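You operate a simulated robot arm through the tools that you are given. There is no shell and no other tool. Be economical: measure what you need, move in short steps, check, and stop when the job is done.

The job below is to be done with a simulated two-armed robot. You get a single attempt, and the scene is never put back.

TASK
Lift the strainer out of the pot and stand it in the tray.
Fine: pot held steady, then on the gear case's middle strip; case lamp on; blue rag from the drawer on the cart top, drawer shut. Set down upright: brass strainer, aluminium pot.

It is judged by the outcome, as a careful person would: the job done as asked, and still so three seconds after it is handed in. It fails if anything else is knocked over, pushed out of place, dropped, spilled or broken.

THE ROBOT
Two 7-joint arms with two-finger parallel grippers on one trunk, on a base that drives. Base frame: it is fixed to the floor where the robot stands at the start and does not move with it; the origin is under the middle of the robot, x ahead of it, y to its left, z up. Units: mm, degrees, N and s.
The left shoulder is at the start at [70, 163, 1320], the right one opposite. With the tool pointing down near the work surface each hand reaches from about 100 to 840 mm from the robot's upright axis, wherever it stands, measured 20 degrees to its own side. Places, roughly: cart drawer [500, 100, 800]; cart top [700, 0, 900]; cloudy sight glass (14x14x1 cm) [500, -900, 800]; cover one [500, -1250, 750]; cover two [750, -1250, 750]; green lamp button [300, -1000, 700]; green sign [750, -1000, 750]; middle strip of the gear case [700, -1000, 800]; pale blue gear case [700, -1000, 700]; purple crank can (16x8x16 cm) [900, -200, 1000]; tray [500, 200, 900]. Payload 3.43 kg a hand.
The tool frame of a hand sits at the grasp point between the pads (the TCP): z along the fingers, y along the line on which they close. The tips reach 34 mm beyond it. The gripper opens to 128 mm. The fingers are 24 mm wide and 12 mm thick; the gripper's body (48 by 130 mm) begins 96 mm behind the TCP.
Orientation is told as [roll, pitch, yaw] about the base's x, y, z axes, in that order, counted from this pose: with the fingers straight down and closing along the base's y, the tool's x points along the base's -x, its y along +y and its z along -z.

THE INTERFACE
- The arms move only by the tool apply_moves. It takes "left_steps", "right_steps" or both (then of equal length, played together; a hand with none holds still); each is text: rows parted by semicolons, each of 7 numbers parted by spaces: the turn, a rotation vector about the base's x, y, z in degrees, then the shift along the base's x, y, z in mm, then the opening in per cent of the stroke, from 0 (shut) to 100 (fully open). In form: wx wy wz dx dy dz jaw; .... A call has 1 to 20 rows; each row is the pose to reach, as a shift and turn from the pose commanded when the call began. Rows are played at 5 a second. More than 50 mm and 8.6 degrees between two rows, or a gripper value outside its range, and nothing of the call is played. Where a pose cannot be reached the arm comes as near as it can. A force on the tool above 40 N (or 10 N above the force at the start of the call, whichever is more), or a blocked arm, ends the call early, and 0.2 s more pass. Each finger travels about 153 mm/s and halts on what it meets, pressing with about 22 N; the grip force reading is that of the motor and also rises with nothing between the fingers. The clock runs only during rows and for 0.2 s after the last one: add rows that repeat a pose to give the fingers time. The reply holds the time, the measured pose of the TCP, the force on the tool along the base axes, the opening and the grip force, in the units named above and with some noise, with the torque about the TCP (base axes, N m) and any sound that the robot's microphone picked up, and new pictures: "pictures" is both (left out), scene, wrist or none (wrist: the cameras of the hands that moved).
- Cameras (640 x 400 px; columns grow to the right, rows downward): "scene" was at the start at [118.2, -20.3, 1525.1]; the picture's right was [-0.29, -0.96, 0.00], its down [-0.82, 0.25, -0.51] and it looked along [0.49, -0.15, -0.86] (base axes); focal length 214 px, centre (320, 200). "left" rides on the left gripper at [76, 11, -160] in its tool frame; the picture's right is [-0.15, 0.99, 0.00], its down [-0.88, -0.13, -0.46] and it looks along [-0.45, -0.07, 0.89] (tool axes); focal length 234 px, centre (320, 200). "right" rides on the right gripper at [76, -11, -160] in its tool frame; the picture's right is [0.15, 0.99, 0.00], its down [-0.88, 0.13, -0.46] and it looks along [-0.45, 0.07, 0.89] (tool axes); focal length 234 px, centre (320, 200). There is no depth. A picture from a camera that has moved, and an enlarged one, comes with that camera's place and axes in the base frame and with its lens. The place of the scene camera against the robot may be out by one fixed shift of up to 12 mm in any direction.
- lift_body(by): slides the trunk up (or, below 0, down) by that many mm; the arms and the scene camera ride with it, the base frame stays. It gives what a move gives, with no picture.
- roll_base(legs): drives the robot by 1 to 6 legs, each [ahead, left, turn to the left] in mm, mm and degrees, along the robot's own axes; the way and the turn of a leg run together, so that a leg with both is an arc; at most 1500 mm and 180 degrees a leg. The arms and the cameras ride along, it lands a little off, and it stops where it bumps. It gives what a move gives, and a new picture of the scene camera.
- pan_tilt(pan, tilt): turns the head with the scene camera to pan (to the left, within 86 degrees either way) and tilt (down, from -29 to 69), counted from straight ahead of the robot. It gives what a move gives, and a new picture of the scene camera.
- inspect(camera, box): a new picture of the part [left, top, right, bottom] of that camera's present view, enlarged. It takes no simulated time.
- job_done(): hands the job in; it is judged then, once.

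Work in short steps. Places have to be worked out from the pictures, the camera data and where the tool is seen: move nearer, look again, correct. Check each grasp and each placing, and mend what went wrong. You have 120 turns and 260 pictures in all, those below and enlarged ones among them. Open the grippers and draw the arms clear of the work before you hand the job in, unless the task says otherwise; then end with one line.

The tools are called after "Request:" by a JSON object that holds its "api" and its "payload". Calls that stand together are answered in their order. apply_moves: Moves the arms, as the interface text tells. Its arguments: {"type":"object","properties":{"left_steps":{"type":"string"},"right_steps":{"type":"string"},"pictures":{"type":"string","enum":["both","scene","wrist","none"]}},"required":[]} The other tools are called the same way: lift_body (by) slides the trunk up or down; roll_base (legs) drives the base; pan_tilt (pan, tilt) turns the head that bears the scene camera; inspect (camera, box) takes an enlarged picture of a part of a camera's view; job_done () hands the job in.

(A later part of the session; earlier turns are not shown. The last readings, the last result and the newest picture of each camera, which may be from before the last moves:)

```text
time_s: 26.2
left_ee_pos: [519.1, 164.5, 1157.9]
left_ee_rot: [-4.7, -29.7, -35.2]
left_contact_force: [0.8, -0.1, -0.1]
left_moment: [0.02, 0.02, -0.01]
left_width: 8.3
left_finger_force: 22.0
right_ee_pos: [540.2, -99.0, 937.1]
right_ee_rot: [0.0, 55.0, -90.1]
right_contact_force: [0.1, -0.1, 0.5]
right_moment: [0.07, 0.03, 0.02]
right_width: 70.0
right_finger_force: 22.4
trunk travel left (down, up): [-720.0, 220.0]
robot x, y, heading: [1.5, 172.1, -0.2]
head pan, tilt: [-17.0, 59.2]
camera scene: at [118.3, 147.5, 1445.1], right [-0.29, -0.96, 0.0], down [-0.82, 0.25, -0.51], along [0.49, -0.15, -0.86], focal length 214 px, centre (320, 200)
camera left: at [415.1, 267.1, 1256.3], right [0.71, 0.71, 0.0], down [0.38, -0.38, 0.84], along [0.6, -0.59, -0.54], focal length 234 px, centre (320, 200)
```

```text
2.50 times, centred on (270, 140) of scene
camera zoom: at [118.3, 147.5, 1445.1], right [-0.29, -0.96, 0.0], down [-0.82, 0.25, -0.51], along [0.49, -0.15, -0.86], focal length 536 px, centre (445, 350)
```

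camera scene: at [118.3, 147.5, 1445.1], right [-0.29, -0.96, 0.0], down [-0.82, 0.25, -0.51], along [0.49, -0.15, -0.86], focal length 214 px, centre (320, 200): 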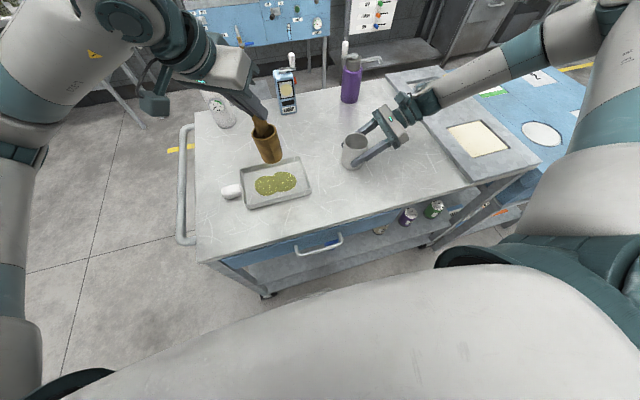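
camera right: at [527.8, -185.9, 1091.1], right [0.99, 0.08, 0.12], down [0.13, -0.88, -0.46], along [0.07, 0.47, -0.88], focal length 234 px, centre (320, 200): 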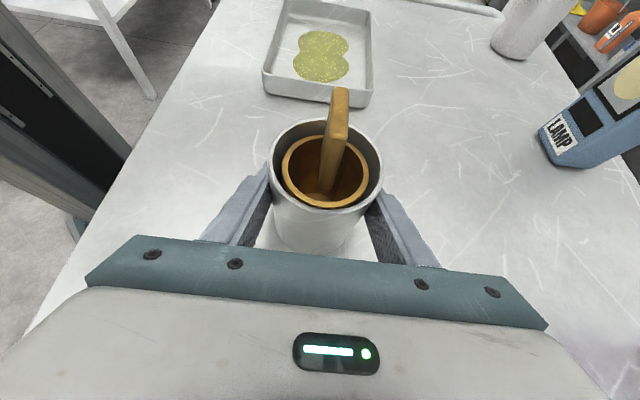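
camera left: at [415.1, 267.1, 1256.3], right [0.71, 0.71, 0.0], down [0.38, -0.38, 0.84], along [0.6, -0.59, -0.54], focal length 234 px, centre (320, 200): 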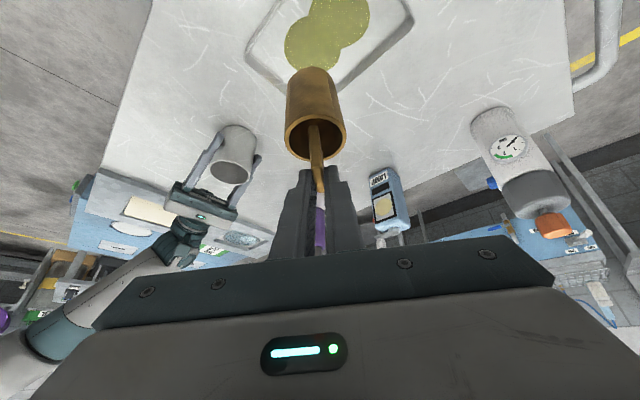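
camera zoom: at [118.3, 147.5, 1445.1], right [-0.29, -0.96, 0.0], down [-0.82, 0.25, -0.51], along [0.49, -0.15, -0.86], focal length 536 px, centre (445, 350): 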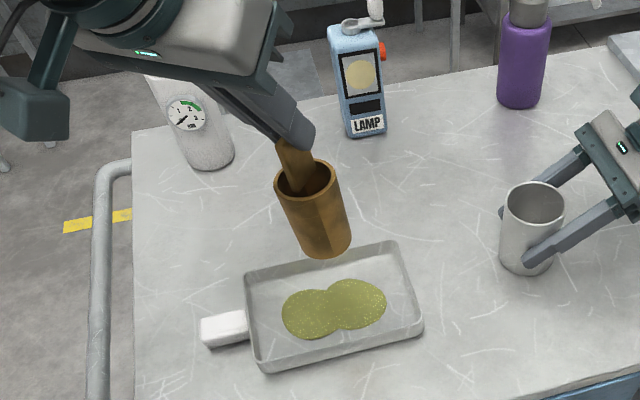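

Strainer is upright above the tray centre. Lower most of the way.

Request:
{"api": "apply_moves", "payload": {"left_steps": "0 0 0 0 0 -35 2; 0 0 0 0 0 -70 2; 0 0 0 0 0 -95 2; 0 0 0 0 0 -105 2; 0 0 0 0 0 -105 2", "pictures": "both"}}

Request:
{"api": "inspect", "payload": {"camera": "scene", "box": [200, 100, 340, 220]}}

```text
time_s: 27.4
left_ee_pos: [517.6, 165.8, 1052.1]
left_ee_rot: [-4.9, -29.7, -35.2]
left_contact_force: [-0.3, 0.6, -1.6]
left_moment: [0.0, -0.02, -0.01]
left_width: 8.2
left_finger_force: 21.9
right_ee_pos: [540.1, -100.0, 936.9]
right_ee_rot: [0.0, 55.0, -90.2]
right_contact_force: [0.2, -0.7, 0.0]
right_moment: [0.05, -0.03, 0.02]
right_width: 70.4
right_finger_force: 22.0
trunk travel left (down, up): [-720.0, 220.0]
robot x, y, heading: [1.3, 167.1, 0.1]
head pan, tilt: [-17.0, 59.2]
camera scene: at [118.3, 147.7, 1445.1], right [-0.29, -0.96, 0.0], down [-0.82, 0.25, -0.51], along [0.49, -0.15, -0.86], focal length 214 px, centre (320, 200)
camera left: at [414.5, 268.1, 1151.9], right [0.71, 0.71, 0.0], down [0.38, -0.38, 0.84], along [0.59, -0.59, -0.54], focal length 234 px, centre (320, 200)
```

scene: 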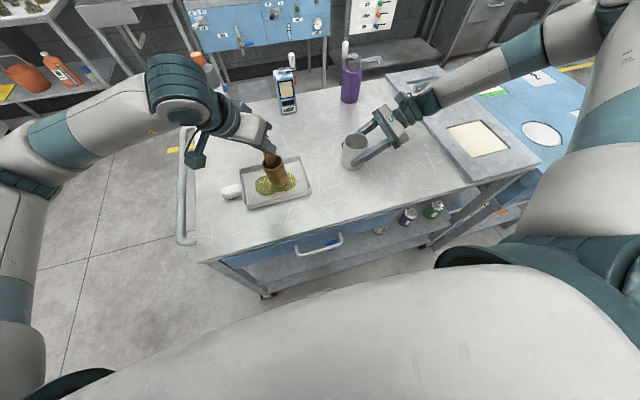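
left: 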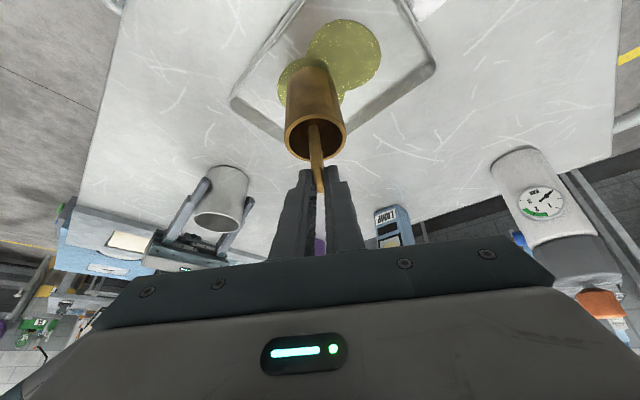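

```text
3.33 times, centred on (270, 160) of scene
camera zoom: at [118.3, 147.7, 1445.1], right [-0.29, -0.96, 0.0], down [-0.82, 0.25, -0.51], along [0.49, -0.15, -0.86], focal length 715 px, centre (487, 333)
```

zoom: 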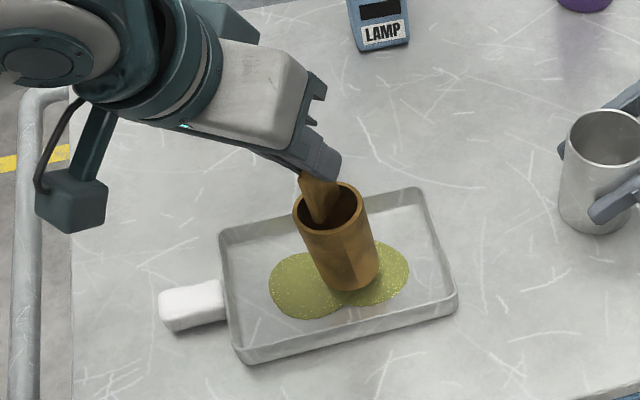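

About 15–20 mm above the floor. Lower in small steps until contact shows.

Request:
{"api": "apply_moves", "payload": {"left_steps": "0 0 0 0 0 -5 2; 0 0 0 0 0 -9 2; 0 0 0 0 0 -12 2; 0 0 0 0 0 -14 2; 0 0 0 0 0 -16 2", "pictures": "none"}}

```text
time_s: 28.6
left_ee_pos: [518.4, 165.4, 1035.1]
left_ee_rot: [-4.7, -29.6, -35.3]
left_contact_force: [0.4, -0.6, -1.5]
left_moment: [0.01, 0.01, 0.01]
left_width: 8.2
left_finger_force: 22.3
right_ee_pos: [540.3, -98.3, 936.0]
right_ee_rot: [-0.1, 55.0, -90.1]
right_contact_force: [-0.6, 0.0, -0.1]
right_moment: [0.01, -0.01, -0.01]
right_width: 69.9
right_finger_force: 22.6
trunk travel left (down, up): [-720.0, 220.0]
robot x, y, heading: [1.3, 166.2, -0.1]
head pan, tilt: [-17.0, 59.2]
```

Request:
{"api": "apply_moves", "payload": {"left_steps": "0 0 0 0 0 -2 2; 0 0 0 0 0 -4 2; 0 0 0 0 0 -5 2; 0 0 0 0 0 -5 2", "pictures": "none"}}

Request:
{"api": "inspect", "payload": {"camera": "scene", "box": [220, 120, 340, 220]}}

```text
time_s: 29.6
left_ee_pos: [518.1, 164.8, 1030.6]
left_ee_rot: [-4.6, -29.8, -35.2]
left_contact_force: [-0.4, 0.2, 2.8]
left_moment: [0.01, 0.03, -0.01]
left_width: 8.2
left_finger_force: 21.8
right_ee_pos: [539.6, -99.4, 937.0]
right_ee_rot: [0.0, 55.0, -90.1]
right_contact_force: [0.3, 0.5, 0.5]
right_moment: [-0.04, 0.0, -0.03]
right_width: 70.1
right_finger_force: 21.3
trunk travel left (down, up): [-720.0, 220.0]
robot x, y, heading: [1.5, 168.5, -0.2]
head pan, tilt: [-17.0, 59.2]
```

```text
4.00 times, centred on (280, 170) of scene
camera zoom: at [118.0, 147.6, 1445.1], right [-0.29, -0.96, 0.0], down [-0.82, 0.25, -0.51], along [0.49, -0.15, -0.86], focal length 858 px, centre (480, 320)
```

zoom: 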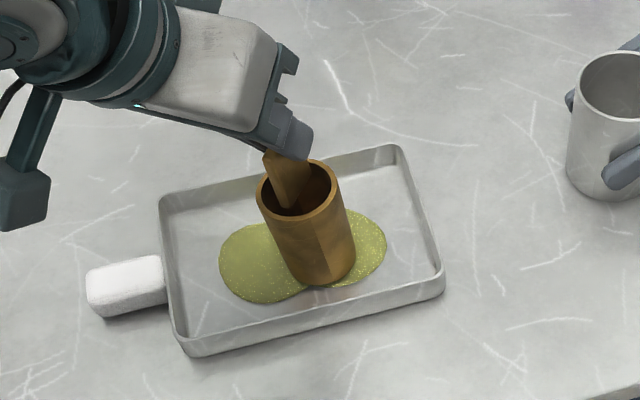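

Contact with tray floor (+4 N). Open a little and check it stands.

Request:
{"api": "apply_moves", "payload": {"left_steps": "0 0 0 0 0 0 8; 0 0 0 0 0 0 12; 0 0 0 0 0 0 20; 0 0 0 0 0 0 30; 0 0 0 0 0 0 30", "pictures": "wrist"}}

Request:
{"api": "inspect", "payload": {"camera": "scene", "box": [220, 120, 340, 220]}}

```text
time_s: 30.8
left_ee_pos: [518.1, 164.5, 1030.1]
left_ee_rot: [-4.8, -29.7, -35.3]
left_contact_force: [-0.2, 0.4, 1.2]
left_moment: [0.02, 0.0, -0.01]
left_width: 38.3
left_finger_force: 0.0
right_ee_pos: [538.5, -99.9, 937.5]
right_ee_rot: [0.0, 55.0, -90.2]
right_contact_force: [-0.9, -0.6, -0.1]
right_moment: [0.03, -0.01, 0.03]
right_width: 70.1
right_finger_force: 22.5
trunk travel left (down, up): [-720.0, 220.0]
robot x, y, heading: [0.9, 168.9, -0.1]
head pan, tilt: [-17.0, 59.2]
camera left: at [414.4, 267.1, 1129.8], right [0.71, 0.71, 0.0], down [0.38, -0.38, 0.84], along [0.59, -0.59, -0.54], focal length 234 px, centre (320, 200)
```

left: 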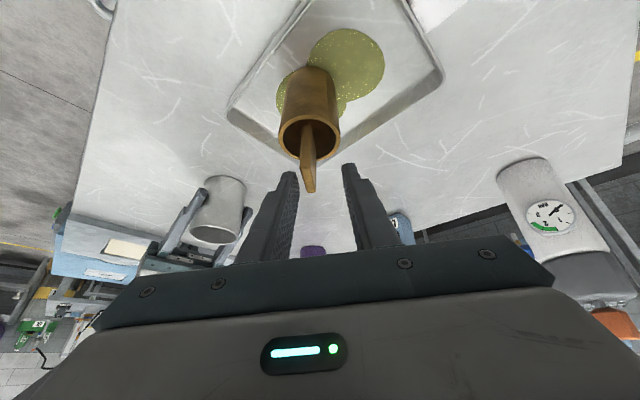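

```text
4.00 times, centred on (280, 170) of scene
camera zoom: at [118.2, 147.7, 1445.1], right [-0.29, -0.96, 0.0], down [-0.82, 0.25, -0.51], along [0.49, -0.15, -0.86], focal length 858 px, centre (480, 320)
```

zoom: 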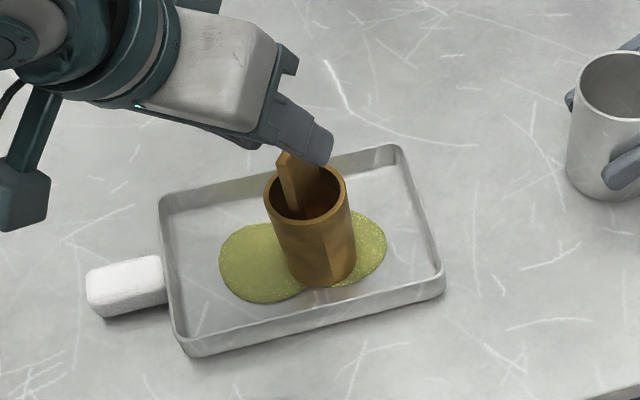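

Strainer stands upright in the tray. Withdraw the left hand along its own axis, upward.

Request:
{"api": "apply_moves", "payload": {"left_steps": "0 0 0 -5 5 12 40; 0 0 0 -14 14 35 50; 0 0 0 -28 28 70 50; 0 0 0 -42 42 105 50; 0 0 0 -56 56 140 50; 0 0 0 -56 56 160 50", "pictures": "scene"}}

Request:
{"api": "inspect", "payload": {"camera": "scene", "box": [220, 120, 340, 220]}}

```text
time_s: 32.2
left_ee_pos: [462.1, 220.7, 1190.0]
left_ee_rot: [-4.6, -29.5, -35.3]
left_contact_force: [-0.4, 0.1, 1.0]
left_moment: [-0.01, 0.02, -0.01]
left_width: 64.0
left_finger_force: 0.1
right_ee_pos: [538.9, -99.2, 938.0]
right_ee_rot: [-0.1, 55.1, -90.1]
right_contact_force: [-0.3, 0.0, -0.4]
right_moment: [0.06, -0.01, 0.0]
right_width: 70.1
right_finger_force: 22.1
trunk travel left (down, up): [-720.0, 220.0]
robot x, y, heading: [-0.5, 171.7, 0.0]
head pan, tilt: [-17.0, 59.2]
camera scene: at [118.4, 147.0, 1445.1], right [-0.29, -0.96, 0.0], down [-0.82, 0.25, -0.51], along [0.49, -0.15, -0.86], focal length 214 px, centre (320, 200)
```

scene: 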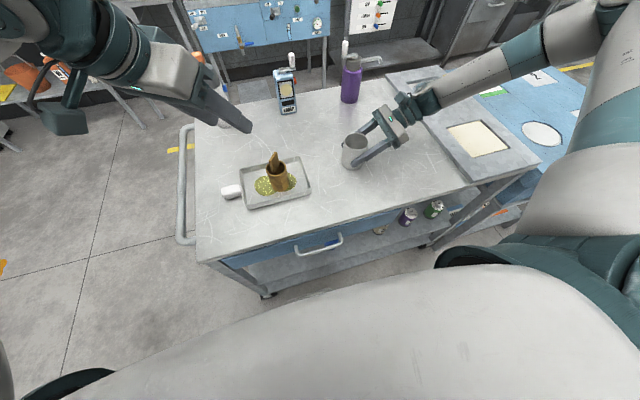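

```text
4.00 times, centred on (280, 170) of scene
camera zoom: at [118.4, 147.0, 1445.1], right [-0.29, -0.96, 0.0], down [-0.82, 0.25, -0.51], along [0.49, -0.15, -0.86], focal length 858 px, centre (480, 320)
```

zoom: 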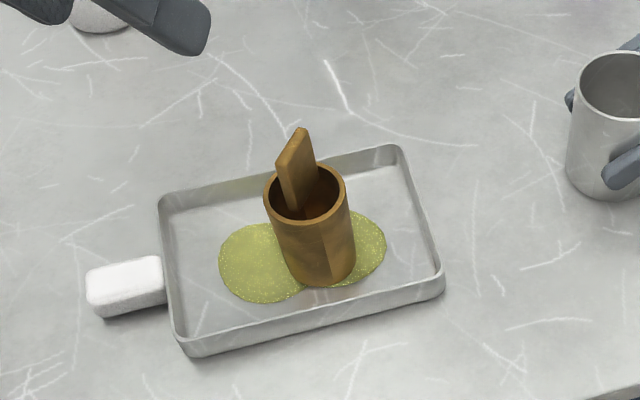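

Left is clear and the strainer stands. Now raise the pot straight up with the right hand and tuck the left higher before driving toward the gear case.

Request:
{"api": "apply_moves", "payload": {"right_steps": "0 0 0 0 0 10 44; 0 0 0 0 0 30 44; 0 0 0 0 0 60 44; 0 0 0 0 0 90 44; 0 0 0 -10 -10 120 44; 0 0 0 -20 -20 150 44; 0 0 0 -20 -20 150 44", "left_steps": "0 0 0 -10 0 10 50; 0 0 0 -20 0 20 50; 0 0 0 -40 0 40 50; 0 0 0 -60 0 60 50; 0 0 0 -80 0 80 50; 0 0 0 -80 0 80 50; 0 0 0 -80 0 80 50", "pictures": "both"}}

Request:
{"api": "pan_tilt", "payload": {"pan": -55, "tilt": 45}}

```text
time_s: 33.8
left_ee_pos: [384.3, 222.9, 1268.3]
left_ee_rot: [-4.9, -29.6, -35.3]
left_contact_force: [0.0, 0.4, -0.3]
left_moment: [0.02, -0.01, 0.01]
left_width: 63.9
left_finger_force: 0.1
right_ee_pos: [519.2, -118.3, 1088.0]
right_ee_rot: [-0.1, 55.0, -90.1]
right_contact_force: [0.4, 0.1, -1.1]
right_moment: [0.02, 0.03, 0.02]
right_width: 70.0
right_finger_force: 21.8
trunk travel left (down, up): [-720.0, 220.0]
robot x, y, heading: [-0.0, 167.9, 0.1]
head pan, tilt: [-17.0, 59.2]
camera scene: at [119.3, 148.0, 1445.0], right [-0.29, -0.96, 0.0], down [-0.82, 0.25, -0.51], along [0.49, -0.15, -0.86], focal length 214 px, centre (320, 200)
camera right: at [508.0, -206.5, 1240.9], right [0.99, 0.08, 0.12], down [0.13, -0.88, -0.46], along [0.07, 0.47, -0.88], focal length 234 px, centre (320, 200)
camera left: at [279.4, 325.4, 1368.9], right [0.71, 0.71, 0.0], down [0.38, -0.38, 0.84], along [0.59, -0.59, -0.54], focal length 234 px, centre (320, 200)
```

scene: 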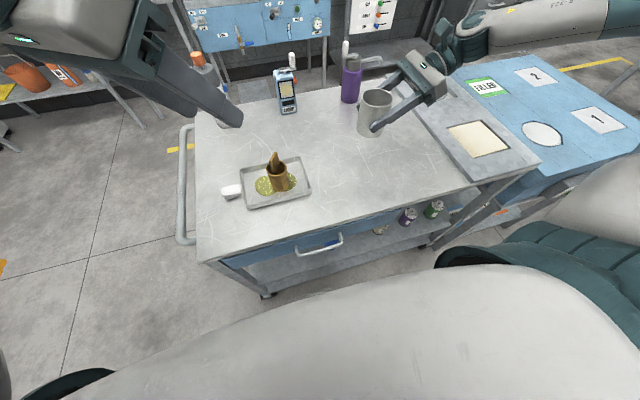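
right: 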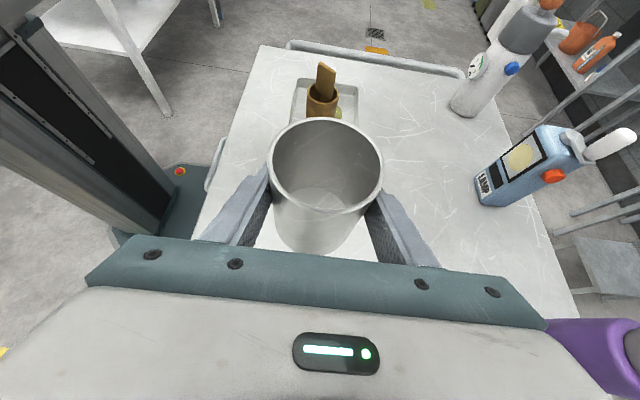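
left: 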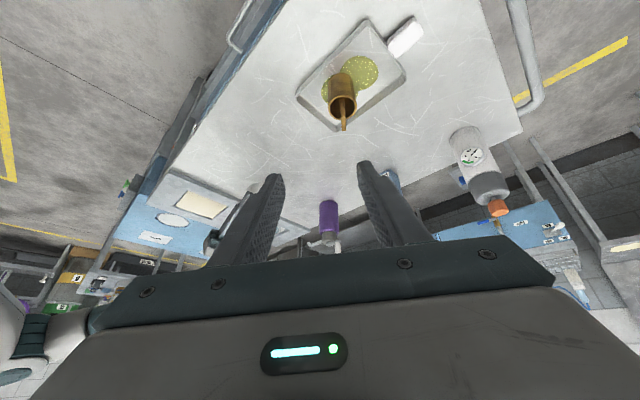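

```text
time_s: 34.9
left_ee_pos: [383.1, 222.6, 1270.0]
left_ee_rot: [-4.8, -29.8, -35.2]
left_contact_force: [-0.1, -0.6, 0.1]
left_moment: [-0.01, 0.01, -0.01]
left_width: 64.0
left_finger_force: 0.0
right_ee_pos: [519.5, -120.0, 1087.8]
right_ee_rot: [0.0, 55.0, -90.2]
right_contact_force: [0.3, 1.2, -1.8]
right_moment: [0.0, 0.01, 0.02]
right_width: 70.0
right_finger_force: 22.2
trunk travel left (down, up): [-720.0, 220.0]
robot x, y, heading: [0.1, 165.7, -0.1]
head pan, tilt: [-55.0, 45.0]
camera scene: at [100.5, 101.0, 1463.6], right [-0.82, -0.57, 0.0], down [-0.41, 0.58, -0.71], along [0.41, -0.58, -0.71], focal length 214 px, centre (320, 200)
```

scene: 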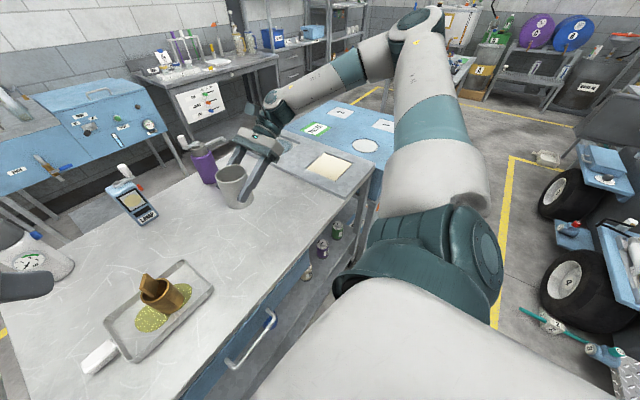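

Path to the right looks clear. Back off a little, then drive right ~900 mm with the pot held high.

Request:
{"api": "roll_base", "payload": {"legs": [[-80, 0, 0], [0, -880, 0]]}}

Request:
{"api": "inspect", "payload": {"camera": "right", "box": [0, 0, 640, 400]}}

Request:
{"api": "pan_tilt", "payload": {"pan": -25, "tilt": 50}}

```text
time_s: 40.2
left_ee_pos: [309.1, -650.3, 1270.4]
left_ee_rot: [-4.8, -29.7, -34.2]
left_contact_force: [0.2, -0.2, 0.1]
left_moment: [0.02, -0.01, 0.0]
left_width: 63.9
left_finger_force: 0.0
right_ee_pos: [450.9, -988.7, 1088.0]
right_ee_rot: [0.0, 55.0, -89.0]
right_contact_force: [-1.0, -0.7, -0.8]
right_moment: [0.02, 0.03, 0.0]
right_width: 70.0
right_finger_force: 22.1
trunk travel left (down, up): [-720.0, 220.0]
robot x, y, heading: [-72.0, -713.2, 0.9]
head pan, tilt: [-55.0, 45.0]
camera scene: at [29.3, -777.0, 1463.7], right [-0.81, -0.59, 0.0], down [-0.42, 0.57, -0.71], along [0.42, -0.57, -0.71], focal length 214 px, centre (320, 200)
```

scene: 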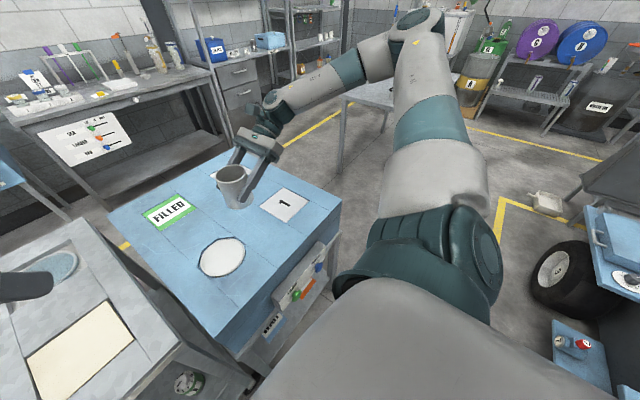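

```text
1.00 times, centred on (320, 200) of right (not enlarged: the box is as wide or as high as the picture)
camera zoom: at [441.6, -1077.4, 1241.2], right [0.99, 0.1, 0.12], down [0.15, -0.88, -0.46], along [0.06, 0.47, -0.88], focal length 234 px, centre (320, 200)
```

zoom: 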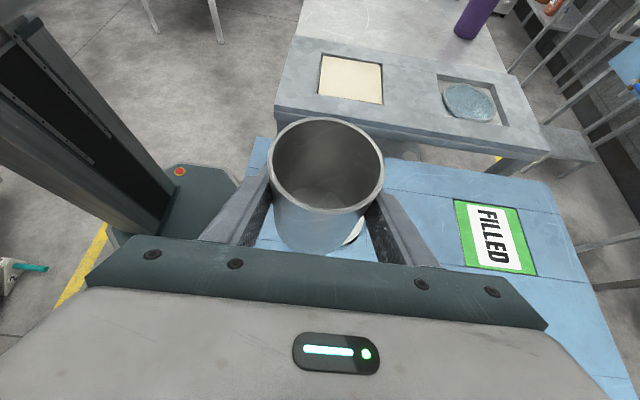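

```text
time_s: 41.1
left_ee_pos: [309.7, -648.6, 1269.6]
left_ee_rot: [-4.7, -29.8, -34.3]
left_contact_force: [0.0, -0.1, 0.6]
left_moment: [0.0, 0.0, -0.02]
left_width: 64.1
left_finger_force: 0.1
right_ee_pos: [450.6, -990.0, 1088.1]
right_ee_rot: [0.1, 55.0, -89.2]
right_contact_force: [0.2, 0.2, -0.7]
right_moment: [0.01, -0.02, -0.02]
right_width: 70.1
right_finger_force: 22.0
trunk travel left (down, up): [-720.0, 220.0]
robot x, y, heading: [-70.6, -711.4, 1.1]
head pan, tilt: [-25.0, 50.0]
camera scene: at [51.8, -742.7, 1456.8], right [-0.41, -0.91, 0.0], down [-0.7, 0.31, -0.64], along [0.59, -0.26, -0.77], focal length 214 px, centre (320, 200)
```

scene: 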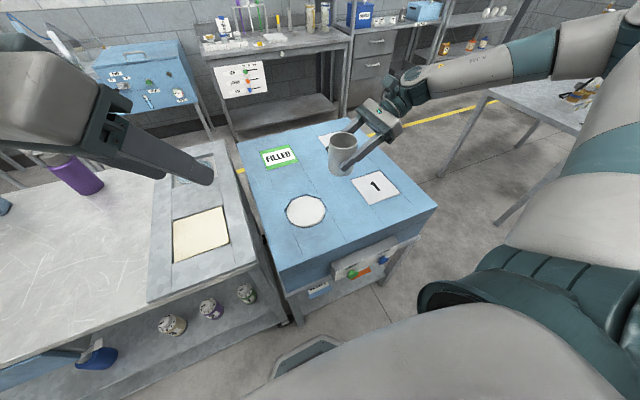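

Case top works out at z≈832, glass at [505,-883], cover 1 at [502,-1180]. Zoom to find the strip lines.

Request:
{"api": "inspect", "payload": {"camera": "scene", "box": [230, 110, 450, 300]}}

Request:
{"api": "inspect", "payload": {"camera": "scene", "box": [0, 260, 280, 400]}}

```text
2.11 times, centred on (340, 205) of scene
camera zoom: at [51.8, -742.7, 1456.8], right [-0.41, -0.91, 0.0], down [-0.7, 0.31, -0.64], along [0.59, -0.26, -0.77], focal length 452 px, centre (278, 190)
```

zoom: 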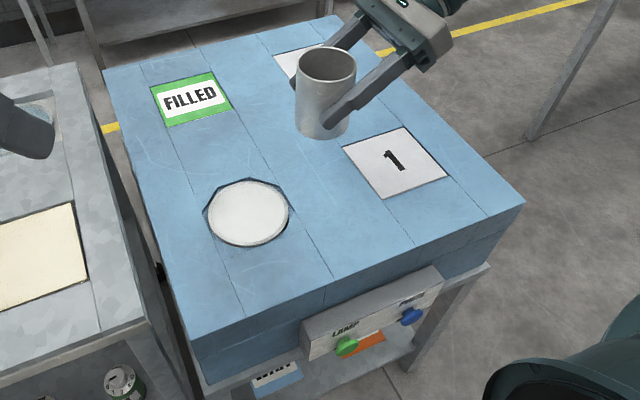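

```text
2.29 times, centred on (140, 330) of scene
camera zoom: at [51.8, -742.7, 1456.8], right [-0.41, -0.91, 0.0], down [-0.7, 0.31, -0.64], along [0.59, -0.26, -0.77], focal length 490 px, centre (731, -97)
```

zoom: 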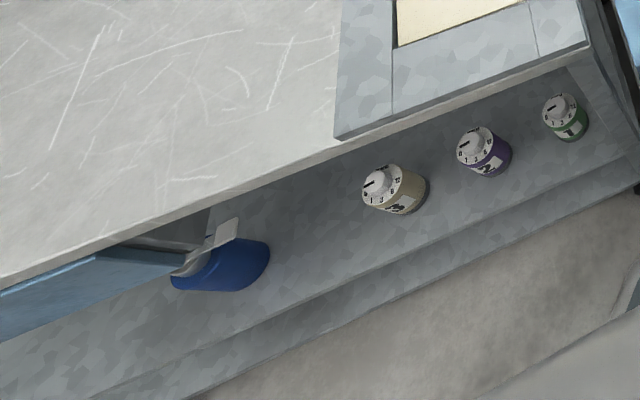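

Middle strip spans y −963…−1113 (centre −1038). Move the pot to [505,-1038] and lower toward the top, stopping short.

Request:
{"api": "apply_moves", "payload": {"right_steps": "0 0 0 20 -20 0 44; 0 0 0 40 -40 -10 44; 0 0 0 55 -48 -45 44; 0 0 0 55 -48 -90 44; 0 0 0 55 -48 -130 44; 0 0 0 55 -48 -165 44; 0 0 0 55 -48 -185 44; 0 0 0 55 -48 -185 44", "pictures": "both"}}

Request:
{"api": "inspect", "payload": {"camera": "scene", "box": [230, 110, 450, 300]}}

```text
time_s: 42.9
left_ee_pos: [309.0, -651.5, 1270.2]
left_ee_rot: [-4.7, -29.7, -34.3]
left_contact_force: [-0.3, 0.3, 0.4]
left_moment: [0.0, -0.01, 0.03]
left_width: 63.9
left_finger_force: 0.1
right_ee_pos: [505.2, -1039.6, 924.4]
right_ee_rot: [0.1, 55.0, -88.9]
right_contact_force: [0.0, 0.0, -2.2]
right_moment: [-0.03, -0.02, 0.01]
right_width: 70.1
right_finger_force: 22.4
right hand out of reach, approached as far as the arm can: row 7, 8
trunk travel left (down, up): [-720.0, 220.0]
robot x, y, heading: [-72.0, -707.6, 1.0]
head pan, tilt: [-25.0, 50.0]
camera scene: at [51.4, -743.7, 1456.8], right [-0.41, -0.91, 0.0], down [-0.7, 0.31, -0.64], along [0.59, -0.26, -0.77], focal length 214 px, centre (320, 200)
camera right: at [495.9, -1126.5, 1077.7], right [0.99, 0.1, 0.12], down [0.14, -0.88, -0.46], along [0.06, 0.47, -0.88], focal length 234 px, centre (320, 200)
```

scene: 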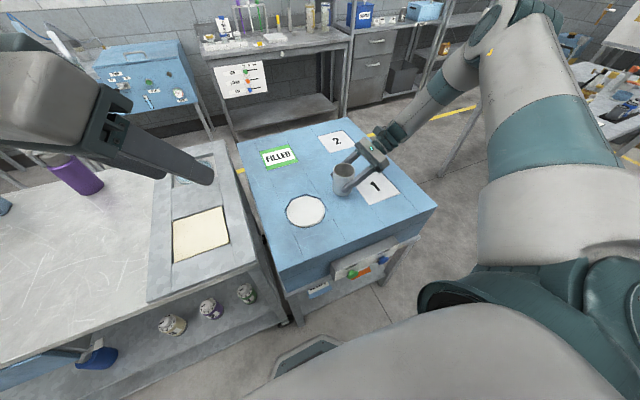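
right: 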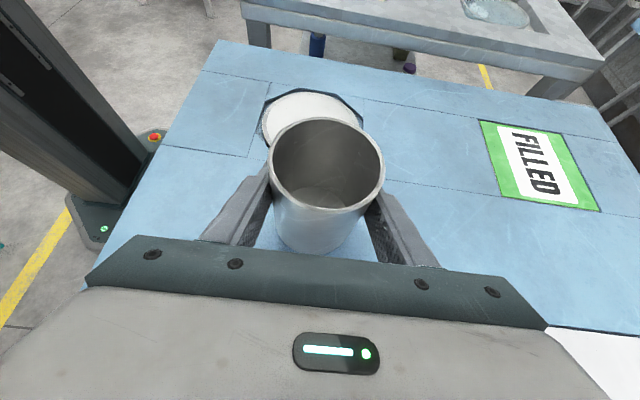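

```text
2.11 times, centred on (340, 205) of scene
camera zoom: at [51.4, -743.7, 1456.8], right [-0.41, -0.91, 0.0], down [-0.7, 0.31, -0.64], along [0.59, -0.26, -0.77], focal length 452 px, centre (278, 190)
```

zoom: 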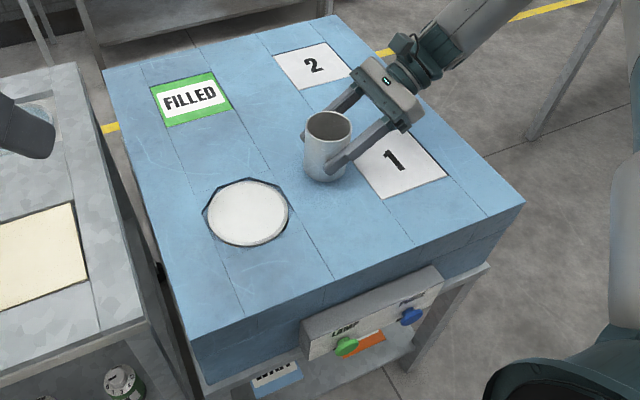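

Arm is at its limit ~45 mm above; raise the hand, lower the trunk 90 mm, then continue by arm.

Request:
{"api": "apply_moves", "payload": {"right_steps": "0 0 0 0 0 30 44; 0 0 0 0 0 65 44; 0 0 0 0 0 65 44", "pictures": "none"}}

Request:
{"api": "lift_body", "payload": {"by": -90}}

```text
time_s: 43.7
left_ee_pos: [310.1, -649.1, 1269.2]
left_ee_rot: [-4.9, -29.6, -34.2]
left_contact_force: [0.1, -0.5, 0.0]
left_moment: [-0.02, 0.0, -0.04]
left_width: 64.0
left_finger_force: 0.0
right_ee_pos: [507.3, -1037.4, 988.6]
right_ee_rot: [-0.2, 55.0, -89.0]
right_contact_force: [0.0, -0.5, -0.3]
right_moment: [0.01, -0.01, 0.01]
right_width: 70.0
right_finger_force: 21.4
trunk travel left (down, up): [-720.0, 220.0]
robot x, y, heading: [-68.9, -709.2, 0.8]
head pan, tilt: [-25.0, 50.0]
```

```text
time_s: 45.0
left_ee_pos: [308.9, -651.1, 1179.4]
left_ee_rot: [-4.8, -29.7, -34.3]
left_contact_force: [1.2, 0.1, -0.1]
left_moment: [-0.02, -0.05, -0.05]
left_width: 63.9
left_finger_force: 0.0
right_ee_pos: [506.3, -1038.5, 899.7]
right_ee_rot: [-0.1, 55.1, -89.0]
right_contact_force: [-0.5, -0.3, -0.6]
right_moment: [-0.05, -0.01, -0.02]
right_width: 70.0
right_finger_force: 21.7
trunk travel left (down, up): [-630.0, 310.0]
robot x, y, heading: [-73.5, -710.0, 0.6]
head pan, tilt: [-25.0, 50.0]
```

Now at z≈900; feel down in small steps.

Request:
{"api": "apply_moves", "payload": {"right_steps": "0 0 0 0 0 -4 44; 0 0 0 0 0 -8 44; 0 0 0 0 0 -11 44; 0 0 0 0 0 -14 44; 0 0 0 0 0 -14 44", "pictures": "none"}}

Request:
{"api": "inspect", "payload": {"camera": "scene", "box": [270, 100, 450, 220]}}

```text
time_s: 46.2
left_ee_pos: [307.1, -650.0, 1179.9]
left_ee_rot: [-4.8, -29.8, -34.3]
left_contact_force: [-0.1, 0.7, -0.2]
left_moment: [0.02, 0.01, 0.02]
left_width: 64.0
left_finger_force: 0.1
right_ee_pos: [504.6, -1037.6, 884.8]
right_ee_rot: [0.2, 55.0, -88.9]
right_contact_force: [-1.3, -0.5, 17.6]
right_moment: [0.1, 0.22, 0.03]
right_width: 70.1
right_finger_force: 21.8
trunk travel left (down, up): [-630.0, 310.0]
robot x, y, heading: [-74.5, -709.7, 1.0]
head pan, tilt: [-25.0, 50.0]
```

```text
3.33 times, centred on (360, 160) of scene
camera zoom: at [49.8, -741.6, 1367.0], right [-0.41, -0.91, 0.0], down [-0.7, 0.31, -0.64], along [0.59, -0.26, -0.77], focal length 715 px, centre (187, 333)
```

zoom: 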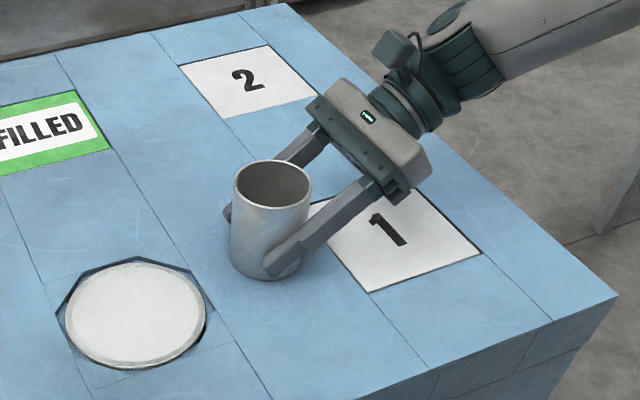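

Contact (17 N). Ease up 1.5 mm and open.

Request:
{"api": "apply_moves", "payload": {"right_steps": "0 0 0 0 0 2 44; 0 0 0 0 0 2 56; 0 0 0 0 0 2 65; 0 0 0 0 0 2 80; 0 0 0 0 0 2 95; 0 0 0 0 0 2 95", "pictures": "wrist"}}

```text
time_s: 47.6
left_ee_pos: [309.6, -649.7, 1180.7]
left_ee_rot: [-4.8, -29.7, -34.2]
left_contact_force: [-1.1, -0.3, 0.1]
left_moment: [-0.01, 0.0, 0.03]
left_width: 64.2
left_finger_force: 0.1
right_ee_pos: [506.4, -1037.0, 885.9]
right_ee_rot: [0.1, 55.0, -89.0]
right_contact_force: [0.3, 1.0, -0.4]
right_moment: [-0.01, 0.01, 0.01]
right_width: 121.7
right_finger_force: 0.0
trunk travel left (down, up): [-630.0, 310.0]
robot x, y, heading: [-71.8, -710.0, 1.0]
head pan, tilt: [-25.0, 50.0]
camera right: at [496.5, -1125.2, 1039.7], right [0.99, 0.1, 0.12], down [0.15, -0.88, -0.46], along [0.06, 0.47, -0.88], focal length 234 px, centre (320, 200)
```

right: 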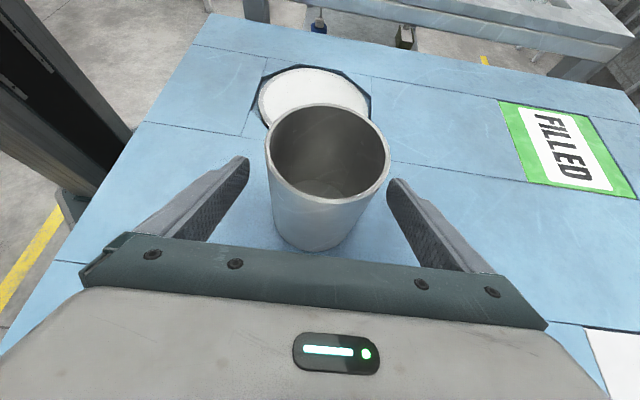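

Pot stands in the middle strip. Back the right hand out along its axis, then up.

Request:
{"api": "apply_moves", "payload": {"right_steps": "0 0 0 0 -25 17 100; 0 0 0 0 -57 40 100; 0 0 0 0 -90 63 100; 0 0 0 0 -123 90 100; 0 0 0 0 -135 135 100; 0 0 0 0 -135 180 100; 0 0 0 0 -135 220 100", "pictures": "scene"}}

Request:
{"api": "inspect", "payload": {"camera": "scene", "box": [230, 100, 450, 300]}}

```text
time_s: 49.2
left_ee_pos: [308.6, -649.8, 1180.6]
left_ee_rot: [-4.9, -29.8, -34.4]
left_contact_force: [-0.8, -0.2, 0.0]
left_moment: [0.01, -0.04, 0.0]
left_width: 63.8
left_finger_force: 0.0
right_ee_pos: [505.3, -1170.4, 1105.2]
right_ee_rot: [-0.1, 55.0, -89.1]
right_contact_force: [-1.1, 0.6, 0.2]
right_moment: [-0.04, 0.03, -0.03]
right_width: 127.8
right_finger_force: 0.1
trunk travel left (down, up): [-630.0, 310.0]
robot x, y, heading: [-72.0, -710.2, 1.2]
head pan, tilt: [-25.0, 50.0]
camera scene: at [51.1, -742.2, 1366.8], right [-0.41, -0.91, 0.0], down [-0.7, 0.31, -0.64], along [0.59, -0.26, -0.77], focal length 214 px, centre (320, 200)
```

scene: 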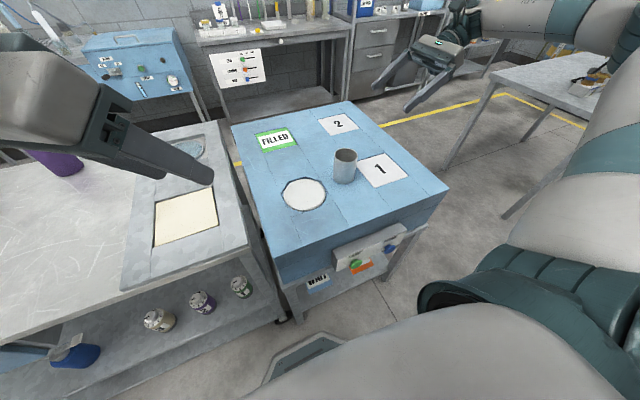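

```text
2.00 times, centred on (340, 200) of scene
camera zoom: at [51.1, -742.2, 1366.8], right [-0.41, -0.91, 0.0], down [-0.7, 0.31, -0.64], along [0.59, -0.26, -0.77], focal length 429 px, centre (280, 200)
```

zoom: 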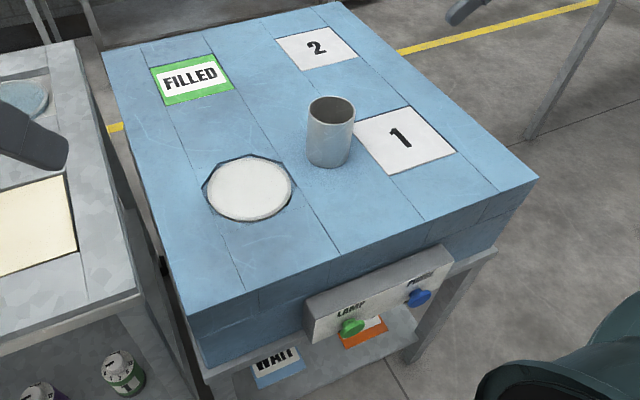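

Pot is well placed. Now the LAMP (green) button on the front panel. Straighten the right hand, shut the gripper, and back the base up for room.

Request:
{"api": "apply_moves", "payload": {"right_steps": "-8 0 0 -10 0 5 80; -16 0 0 -20 10 5 60; -24 0 0 -40 20 5 40; -32 0 0 -60 30 5 20; -40 0 0 -80 40 5 0; -48 0 0 -100 50 5 0; -55 0 0 -120 60 5 0; -55 0 0 -140 60 5 0", "pictures": "none"}}

Request:
{"api": "roll_base", "payload": {"legs": [[-150, 0, -1]]}}

Request:
{"api": "inspect", "payload": {"camera": "right", "box": [0, 0, 640, 400]}}

```text
time_s: 51.0
left_ee_pos: [307.8, -651.7, 1179.5]
left_ee_rot: [-4.6, -29.8, -34.4]
left_contact_force: [-0.1, -0.9, 0.8]
left_moment: [0.01, -0.04, 0.04]
left_width: 64.4
left_finger_force: 0.1
right_ee_pos: [364.2, -1115.9, 1110.2]
right_ee_rot: [-0.7, 0.0, -89.5]
right_contact_force: [-0.3, 0.0, -0.8]
right_moment: [0.03, -0.02, -0.01]
right_width: 0.0
right_finger_force: 22.0
trunk travel left (down, up): [-630.0, 310.0]
robot x, y, heading: [-73.4, -709.0, 1.2]
head pan, tilt: [-25.0, 50.0]
```

```text
time_s: 52.4
left_ee_pos: [162.0, -659.0, 1179.2]
left_ee_rot: [-4.7, -29.6, -35.4]
left_contact_force: [-0.5, -0.6, 0.6]
left_moment: [-0.02, -0.03, 0.03]
left_width: 63.8
left_finger_force: 0.0
right_ee_pos: [207.9, -1123.1, 1108.5]
right_ee_rot: [-0.8, 0.0, -90.6]
right_contact_force: [-0.9, 0.4, -0.1]
right_moment: [0.0, 0.0, 0.03]
right_width: 0.0
right_finger_force: 21.7
trunk travel left (down, up): [-630.0, 310.0]
robot x, y, heading: [-221.5, -715.4, -0.2]
head pan, tilt: [-25.0, 50.0]
camera scene: at [-98.2, -746.3, 1366.6], right [-0.42, -0.91, 0.0], down [-0.69, 0.32, -0.64], along [0.58, -0.27, -0.77], focal length 214 px, centre (320, 200)
```

scene: 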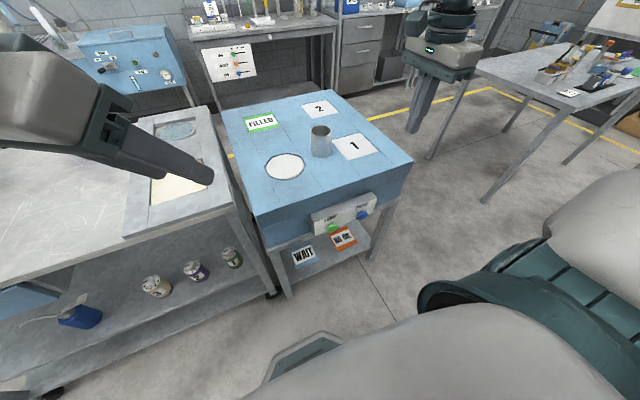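

```text
1.00 times, centred on (320, 200) of right (not enlarged: the box is as wide or as high as the picture)
camera zoom: at [200.3, -1047.3, 1269.5], right [0.99, 0.14, -0.01], down [0.13, -0.88, 0.45], along [0.05, -0.45, -0.89], focal length 234 px, centre (320, 200)
```

zoom: 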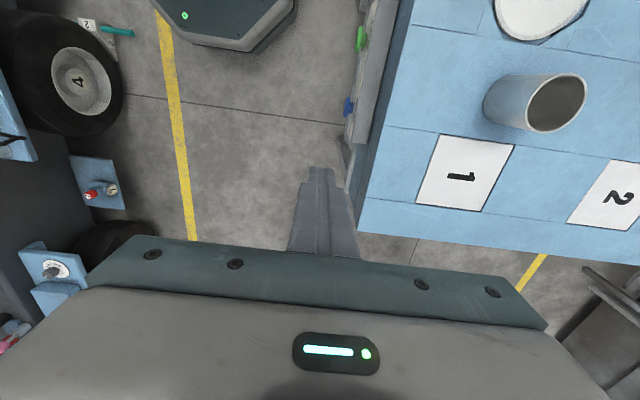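

Request:
{"api": "inspect", "payload": {"camera": "right", "box": [310, 0, 430, 150]}}

Request:
{"api": "inspect", "payload": {"camera": "scene", "box": [280, 170, 400, 270]}}

```text
2.67 times, centred on (370, 75) of right
camera zoom: at [200.3, -1047.3, 1269.5], right [0.99, 0.14, -0.01], down [0.13, -0.88, 0.45], along [0.05, -0.45, -0.89], focal length 624 px, centre (187, 533)
```

zoom: 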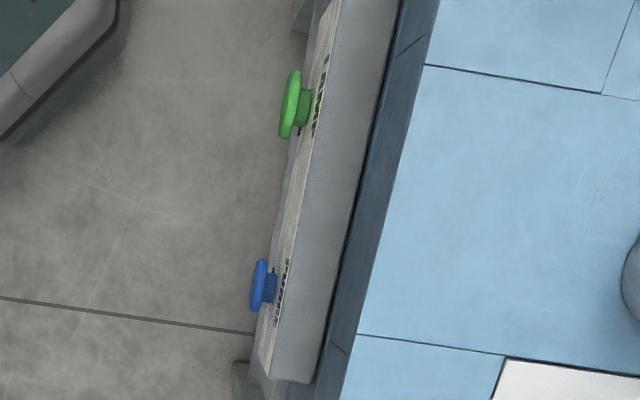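

```text
4.00 times, centred on (340, 220) of scene
camera zoom: at [-98.2, -746.3, 1366.6], right [-0.42, -0.91, 0.0], down [-0.69, 0.32, -0.64], along [0.58, -0.27, -0.77], focal length 858 px, centre (240, 120)
```

zoom: 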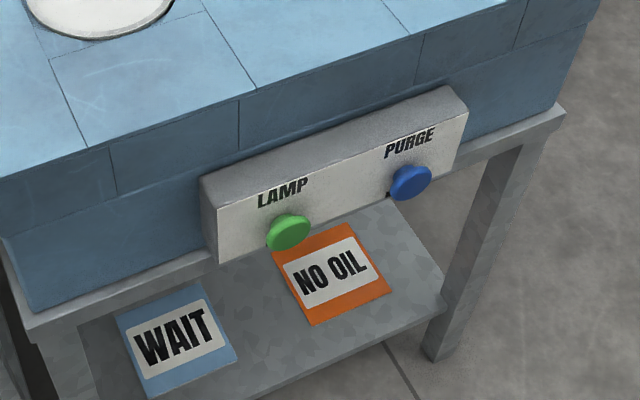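

Button triangulates to [258,-963,714], facing −x, with PURGE well to the right. I'll turn the right hand to yaw 0 for a slim approach, then tilt forward.

Request:
{"api": "apply_moves", "payload": {"right_steps": "0 0 8.2 0 0 0 0; 0 0 16.4 -5 0 0 0; 0 0 24.6 -10 0 0 0; 0 0 32.8 -15 10 0 0; 0 0 41 -20 20 -10 0; 0 0 49.2 -25 40 -20 0; 0 0 57.4 -30 60 -40 0; 0 0 65.6 -30 80 -60 0; 0 0 73.8 -30 100 -80 0; 0 0 82 -30 120 -95 0; 0 0 90.6 -30 140 -108 0; 0 0 90.6 -30 155 -108 0", "pictures": "none"}}

Request:
{"api": "apply_moves", "payload": {"right_steps": "0 -7 0 0 0 -30 0; 0 -14 0 0 0 -60 0; 0 -21 0 0 0 -90 0; 0 -28 0 0 0 -130 0; 0 -35 0 0 0 -170 0; 0 -35 0 0 0 -210 0; 0 -35 0 0 0 -210 0", "pictures": "both"}}

```text
time_s: 55.0
left_ee_pos: [160.5, -658.7, 1179.1]
left_ee_rot: [-4.8, -29.7, -35.3]
left_contact_force: [-1.1, 0.2, 0.4]
left_moment: [-0.03, -0.04, -0.03]
left_width: 63.8
left_finger_force: 0.0
right_ee_pos: [178.4, -967.8, 1002.1]
right_ee_rot: [-0.8, 0.0, 0.1]
right_contact_force: [0.5, 0.3, -0.1]
right_moment: [-0.01, 0.01, -0.03]
right_width: 0.3
right_finger_force: 22.2
trunk travel left (down, up): [-630.0, 310.0]
robot x, y, heading: [-223.5, -713.4, -0.3]
head pan, tilt: [-25.0, 50.0]
```

```text
time_s: 56.6
left_ee_pos: [160.4, -659.1, 1179.7]
left_ee_rot: [-4.8, -29.5, -35.3]
left_contact_force: [0.2, 0.2, 0.2]
left_moment: [-0.04, -0.01, -0.03]
left_width: 64.2
left_finger_force: 0.1
right_ee_pos: [259.1, -982.7, 812.7]
right_ee_rot: [-0.9, -34.6, 0.1]
right_contact_force: [0.6, -0.4, -0.3]
right_moment: [0.0, 0.01, 0.02]
right_width: 0.0
right_finger_force: 22.0
right hand out of reach, approached as far as the arm can: row 1, 2, 3, 4, 5, 6, 7
trunk travel left (down, up): [-630.0, 310.0]
robot x, y, heading: [-221.6, -714.0, -0.0]
head pan, tilt: [-25.0, 50.0]
camera scene: at [-98.2, -746.4, 1366.7], right [-0.42, -0.91, 0.0], down [-0.69, 0.33, -0.64], along [0.58, -0.27, -0.77], focal length 214 px, centre (320, 200)
camera right: at [105.0, -991.4, 900.4], right [-0.11, 0.99, -0.1], down [0.47, 0.14, 0.87], along [0.88, 0.05, -0.48], focal length 234 px, centre (320, 200)
```

scene: 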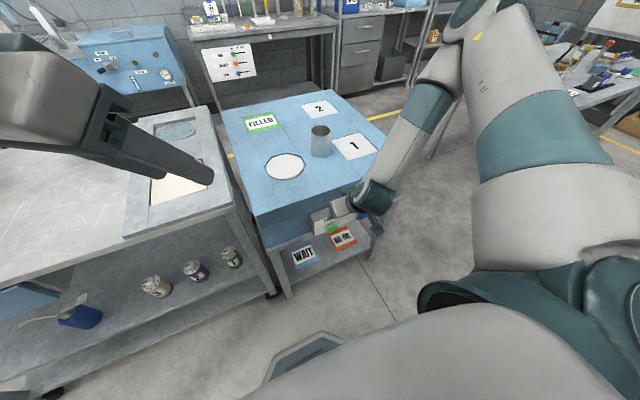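
right: 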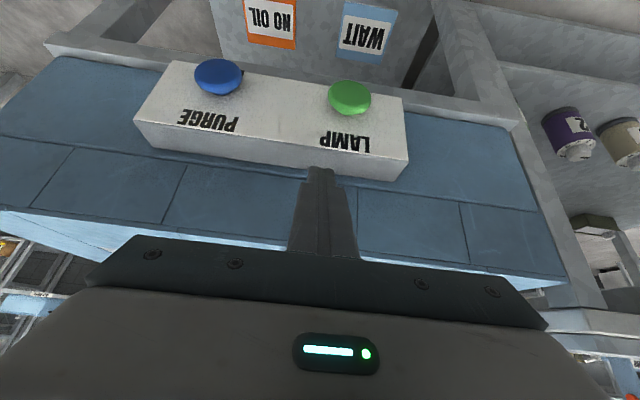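

Arm is folded too close; back the base another 130 mm, which also draws the hand away from the panel.

Request:
{"api": "roll_base", "payload": {"legs": [[-130, 0, 0]]}}

Request:
{"api": "apply_moves", "payload": {"right_steps": "0 0 0 0 5 -30 0; 0 0 0 0 15 -60 0; 0 0 0 5 18 -85 0; 0 0 0 10 18 -85 0", "pictures": "both"}}

```text
time_s: 57.8
left_ee_pos: [32.4, -658.5, 1179.0]
left_ee_rot: [-4.8, -29.7, -35.3]
left_contact_force: [-0.3, 1.3, 0.4]
left_moment: [0.03, -0.01, 0.0]
left_width: 64.1
left_finger_force: 0.1
right_ee_pos: [129.4, -981.7, 812.6]
right_ee_rot: [-1.0, -34.6, 0.0]
right_contact_force: [-0.1, 0.2, -0.2]
right_moment: [-0.01, -0.01, 0.02]
right_width: 0.0
right_finger_force: 22.1
trunk travel left (down, up): [-630.0, 310.0]
robot x, y, heading: [-356.9, -713.7, 0.1]
head pan, tilt: [-25.0, 50.0]
camera scene: at [-227.7, -746.0, 1366.7], right [-0.42, -0.91, 0.0], down [-0.69, 0.32, -0.64], along [0.58, -0.27, -0.77], focal length 214 px, centre (320, 200)
```

scene: 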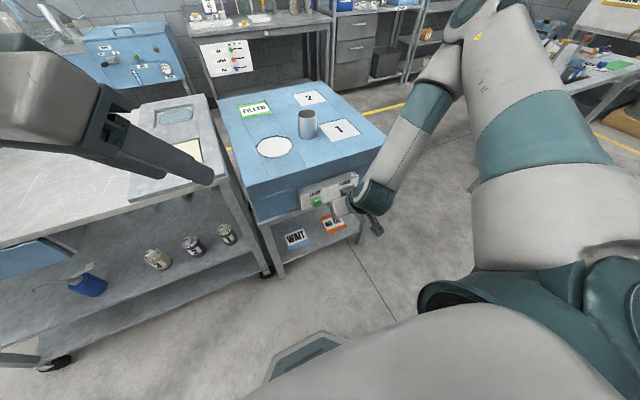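

```text
time_s: 58.8
left_ee_pos: [31.4, -657.6, 1179.3]
left_ee_rot: [-4.8, -29.7, -35.3]
left_contact_force: [-0.7, -0.3, -0.6]
left_moment: [0.0, -0.02, -0.01]
left_width: 64.0
left_finger_force: 0.1
right_ee_pos: [147.8, -986.9, 802.9]
right_ee_rot: [-1.0, -34.6, 0.2]
right_contact_force: [-0.5, 0.6, 0.3]
right_moment: [-0.01, -0.02, 0.01]
right_width: 0.6
right_finger_force: 21.9
right hand out of reach, approached as far as the arm can: row 1, 2, 3, 4
trunk travel left (down, up): [-630.0, 310.0]
robot x, y, heading: [-353.4, -712.7, -0.2]
head pan, tilt: [-25.0, 50.0]
camera scene: at [-227.8, -746.1, 1366.7], right [-0.42, -0.91, 0.0], down [-0.69, 0.32, -0.64], along [0.58, -0.27, -0.77], focal length 214 px, centre (320, 200)
camera right: at [-5.1, -995.6, 891.4], right [-0.11, 0.99, -0.1], down [0.47, 0.14, 0.87], along [0.88, 0.05, -0.48], focal length 234 px, centre (320, 200)
```

scene: 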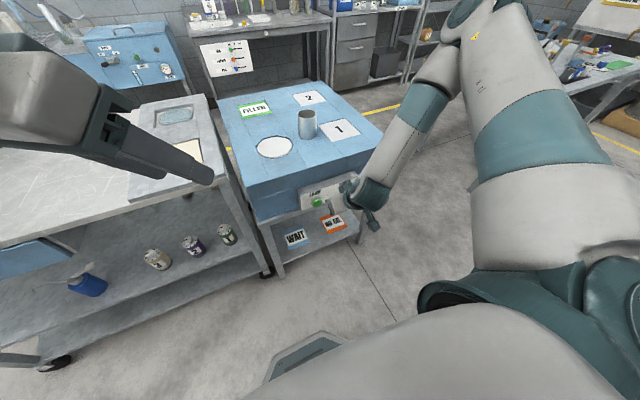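
right: 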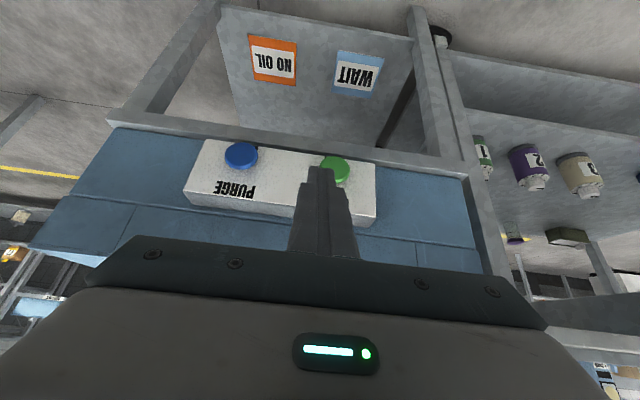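

Lower the trunk 150 mm so the hand can be pitched forward comfortably.

Request:
{"api": "lift_body", "payload": {"by": -150}}

Request:
{"api": "apply_moves", "payload": {"right_steps": "0 0 0 0 5 25 0; 0 0 0 0 12 55 0; 0 0 0 5 18 80 0; 0 0 0 10 22 80 0; 0 0 0 10 22 80 0", "pictures": "wrist"}}

```text
time_s: 60.6
left_ee_pos: [30.7, -659.2, 1029.7]
left_ee_rot: [-4.8, -29.7, -35.3]
left_contact_force: [-0.4, 0.0, -0.1]
left_moment: [-0.01, 0.02, 0.0]
left_width: 63.9
left_finger_force: 0.2
right_ee_pos: [147.9, -987.1, 652.2]
right_ee_rot: [-1.0, -34.4, 0.1]
right_contact_force: [0.9, -0.8, -0.2]
right_moment: [0.03, 0.0, 0.04]
right_width: 0.0
right_finger_force: 22.0
trunk travel left (down, up): [-480.0, 460.0]
robot x, y, heading: [-351.2, -710.7, -0.3]
head pan, tilt: [-25.0, 50.0]
```

```text
time_s: 61.8
left_ee_pos: [30.2, -658.6, 1030.6]
left_ee_rot: [-4.7, -29.7, -35.3]
left_contact_force: [0.1, 0.0, -1.0]
left_moment: [-0.01, 0.01, 0.0]
left_width: 64.2
left_finger_force: 0.1
right_ee_pos: [158.0, -965.4, 732.1]
right_ee_rot: [-0.9, -34.5, 0.1]
right_contact_force: [0.1, 0.5, 0.0]
right_moment: [0.0, 0.05, 0.0]
right_width: 0.0
right_finger_force: 22.0
trunk travel left (down, up): [-480.0, 460.0]
robot x, y, heading: [-348.0, -712.6, -0.0]
head pan, tilt: [-25.0, 50.0]
camera right: at [4.8, -973.3, 821.3], right [-0.11, 0.99, -0.1], down [0.47, 0.14, 0.87], along [0.88, 0.05, -0.48], focal length 234 px, centre (320, 200)
```

right: 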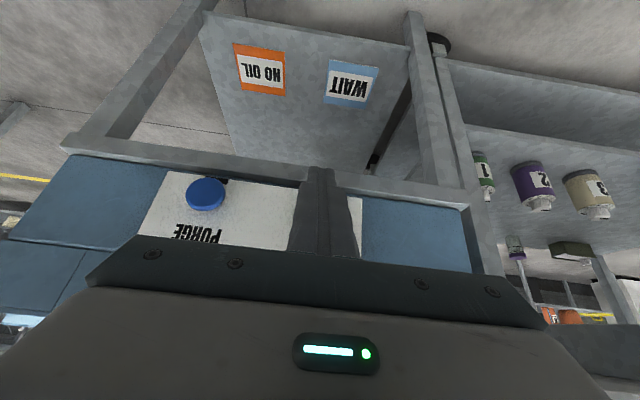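

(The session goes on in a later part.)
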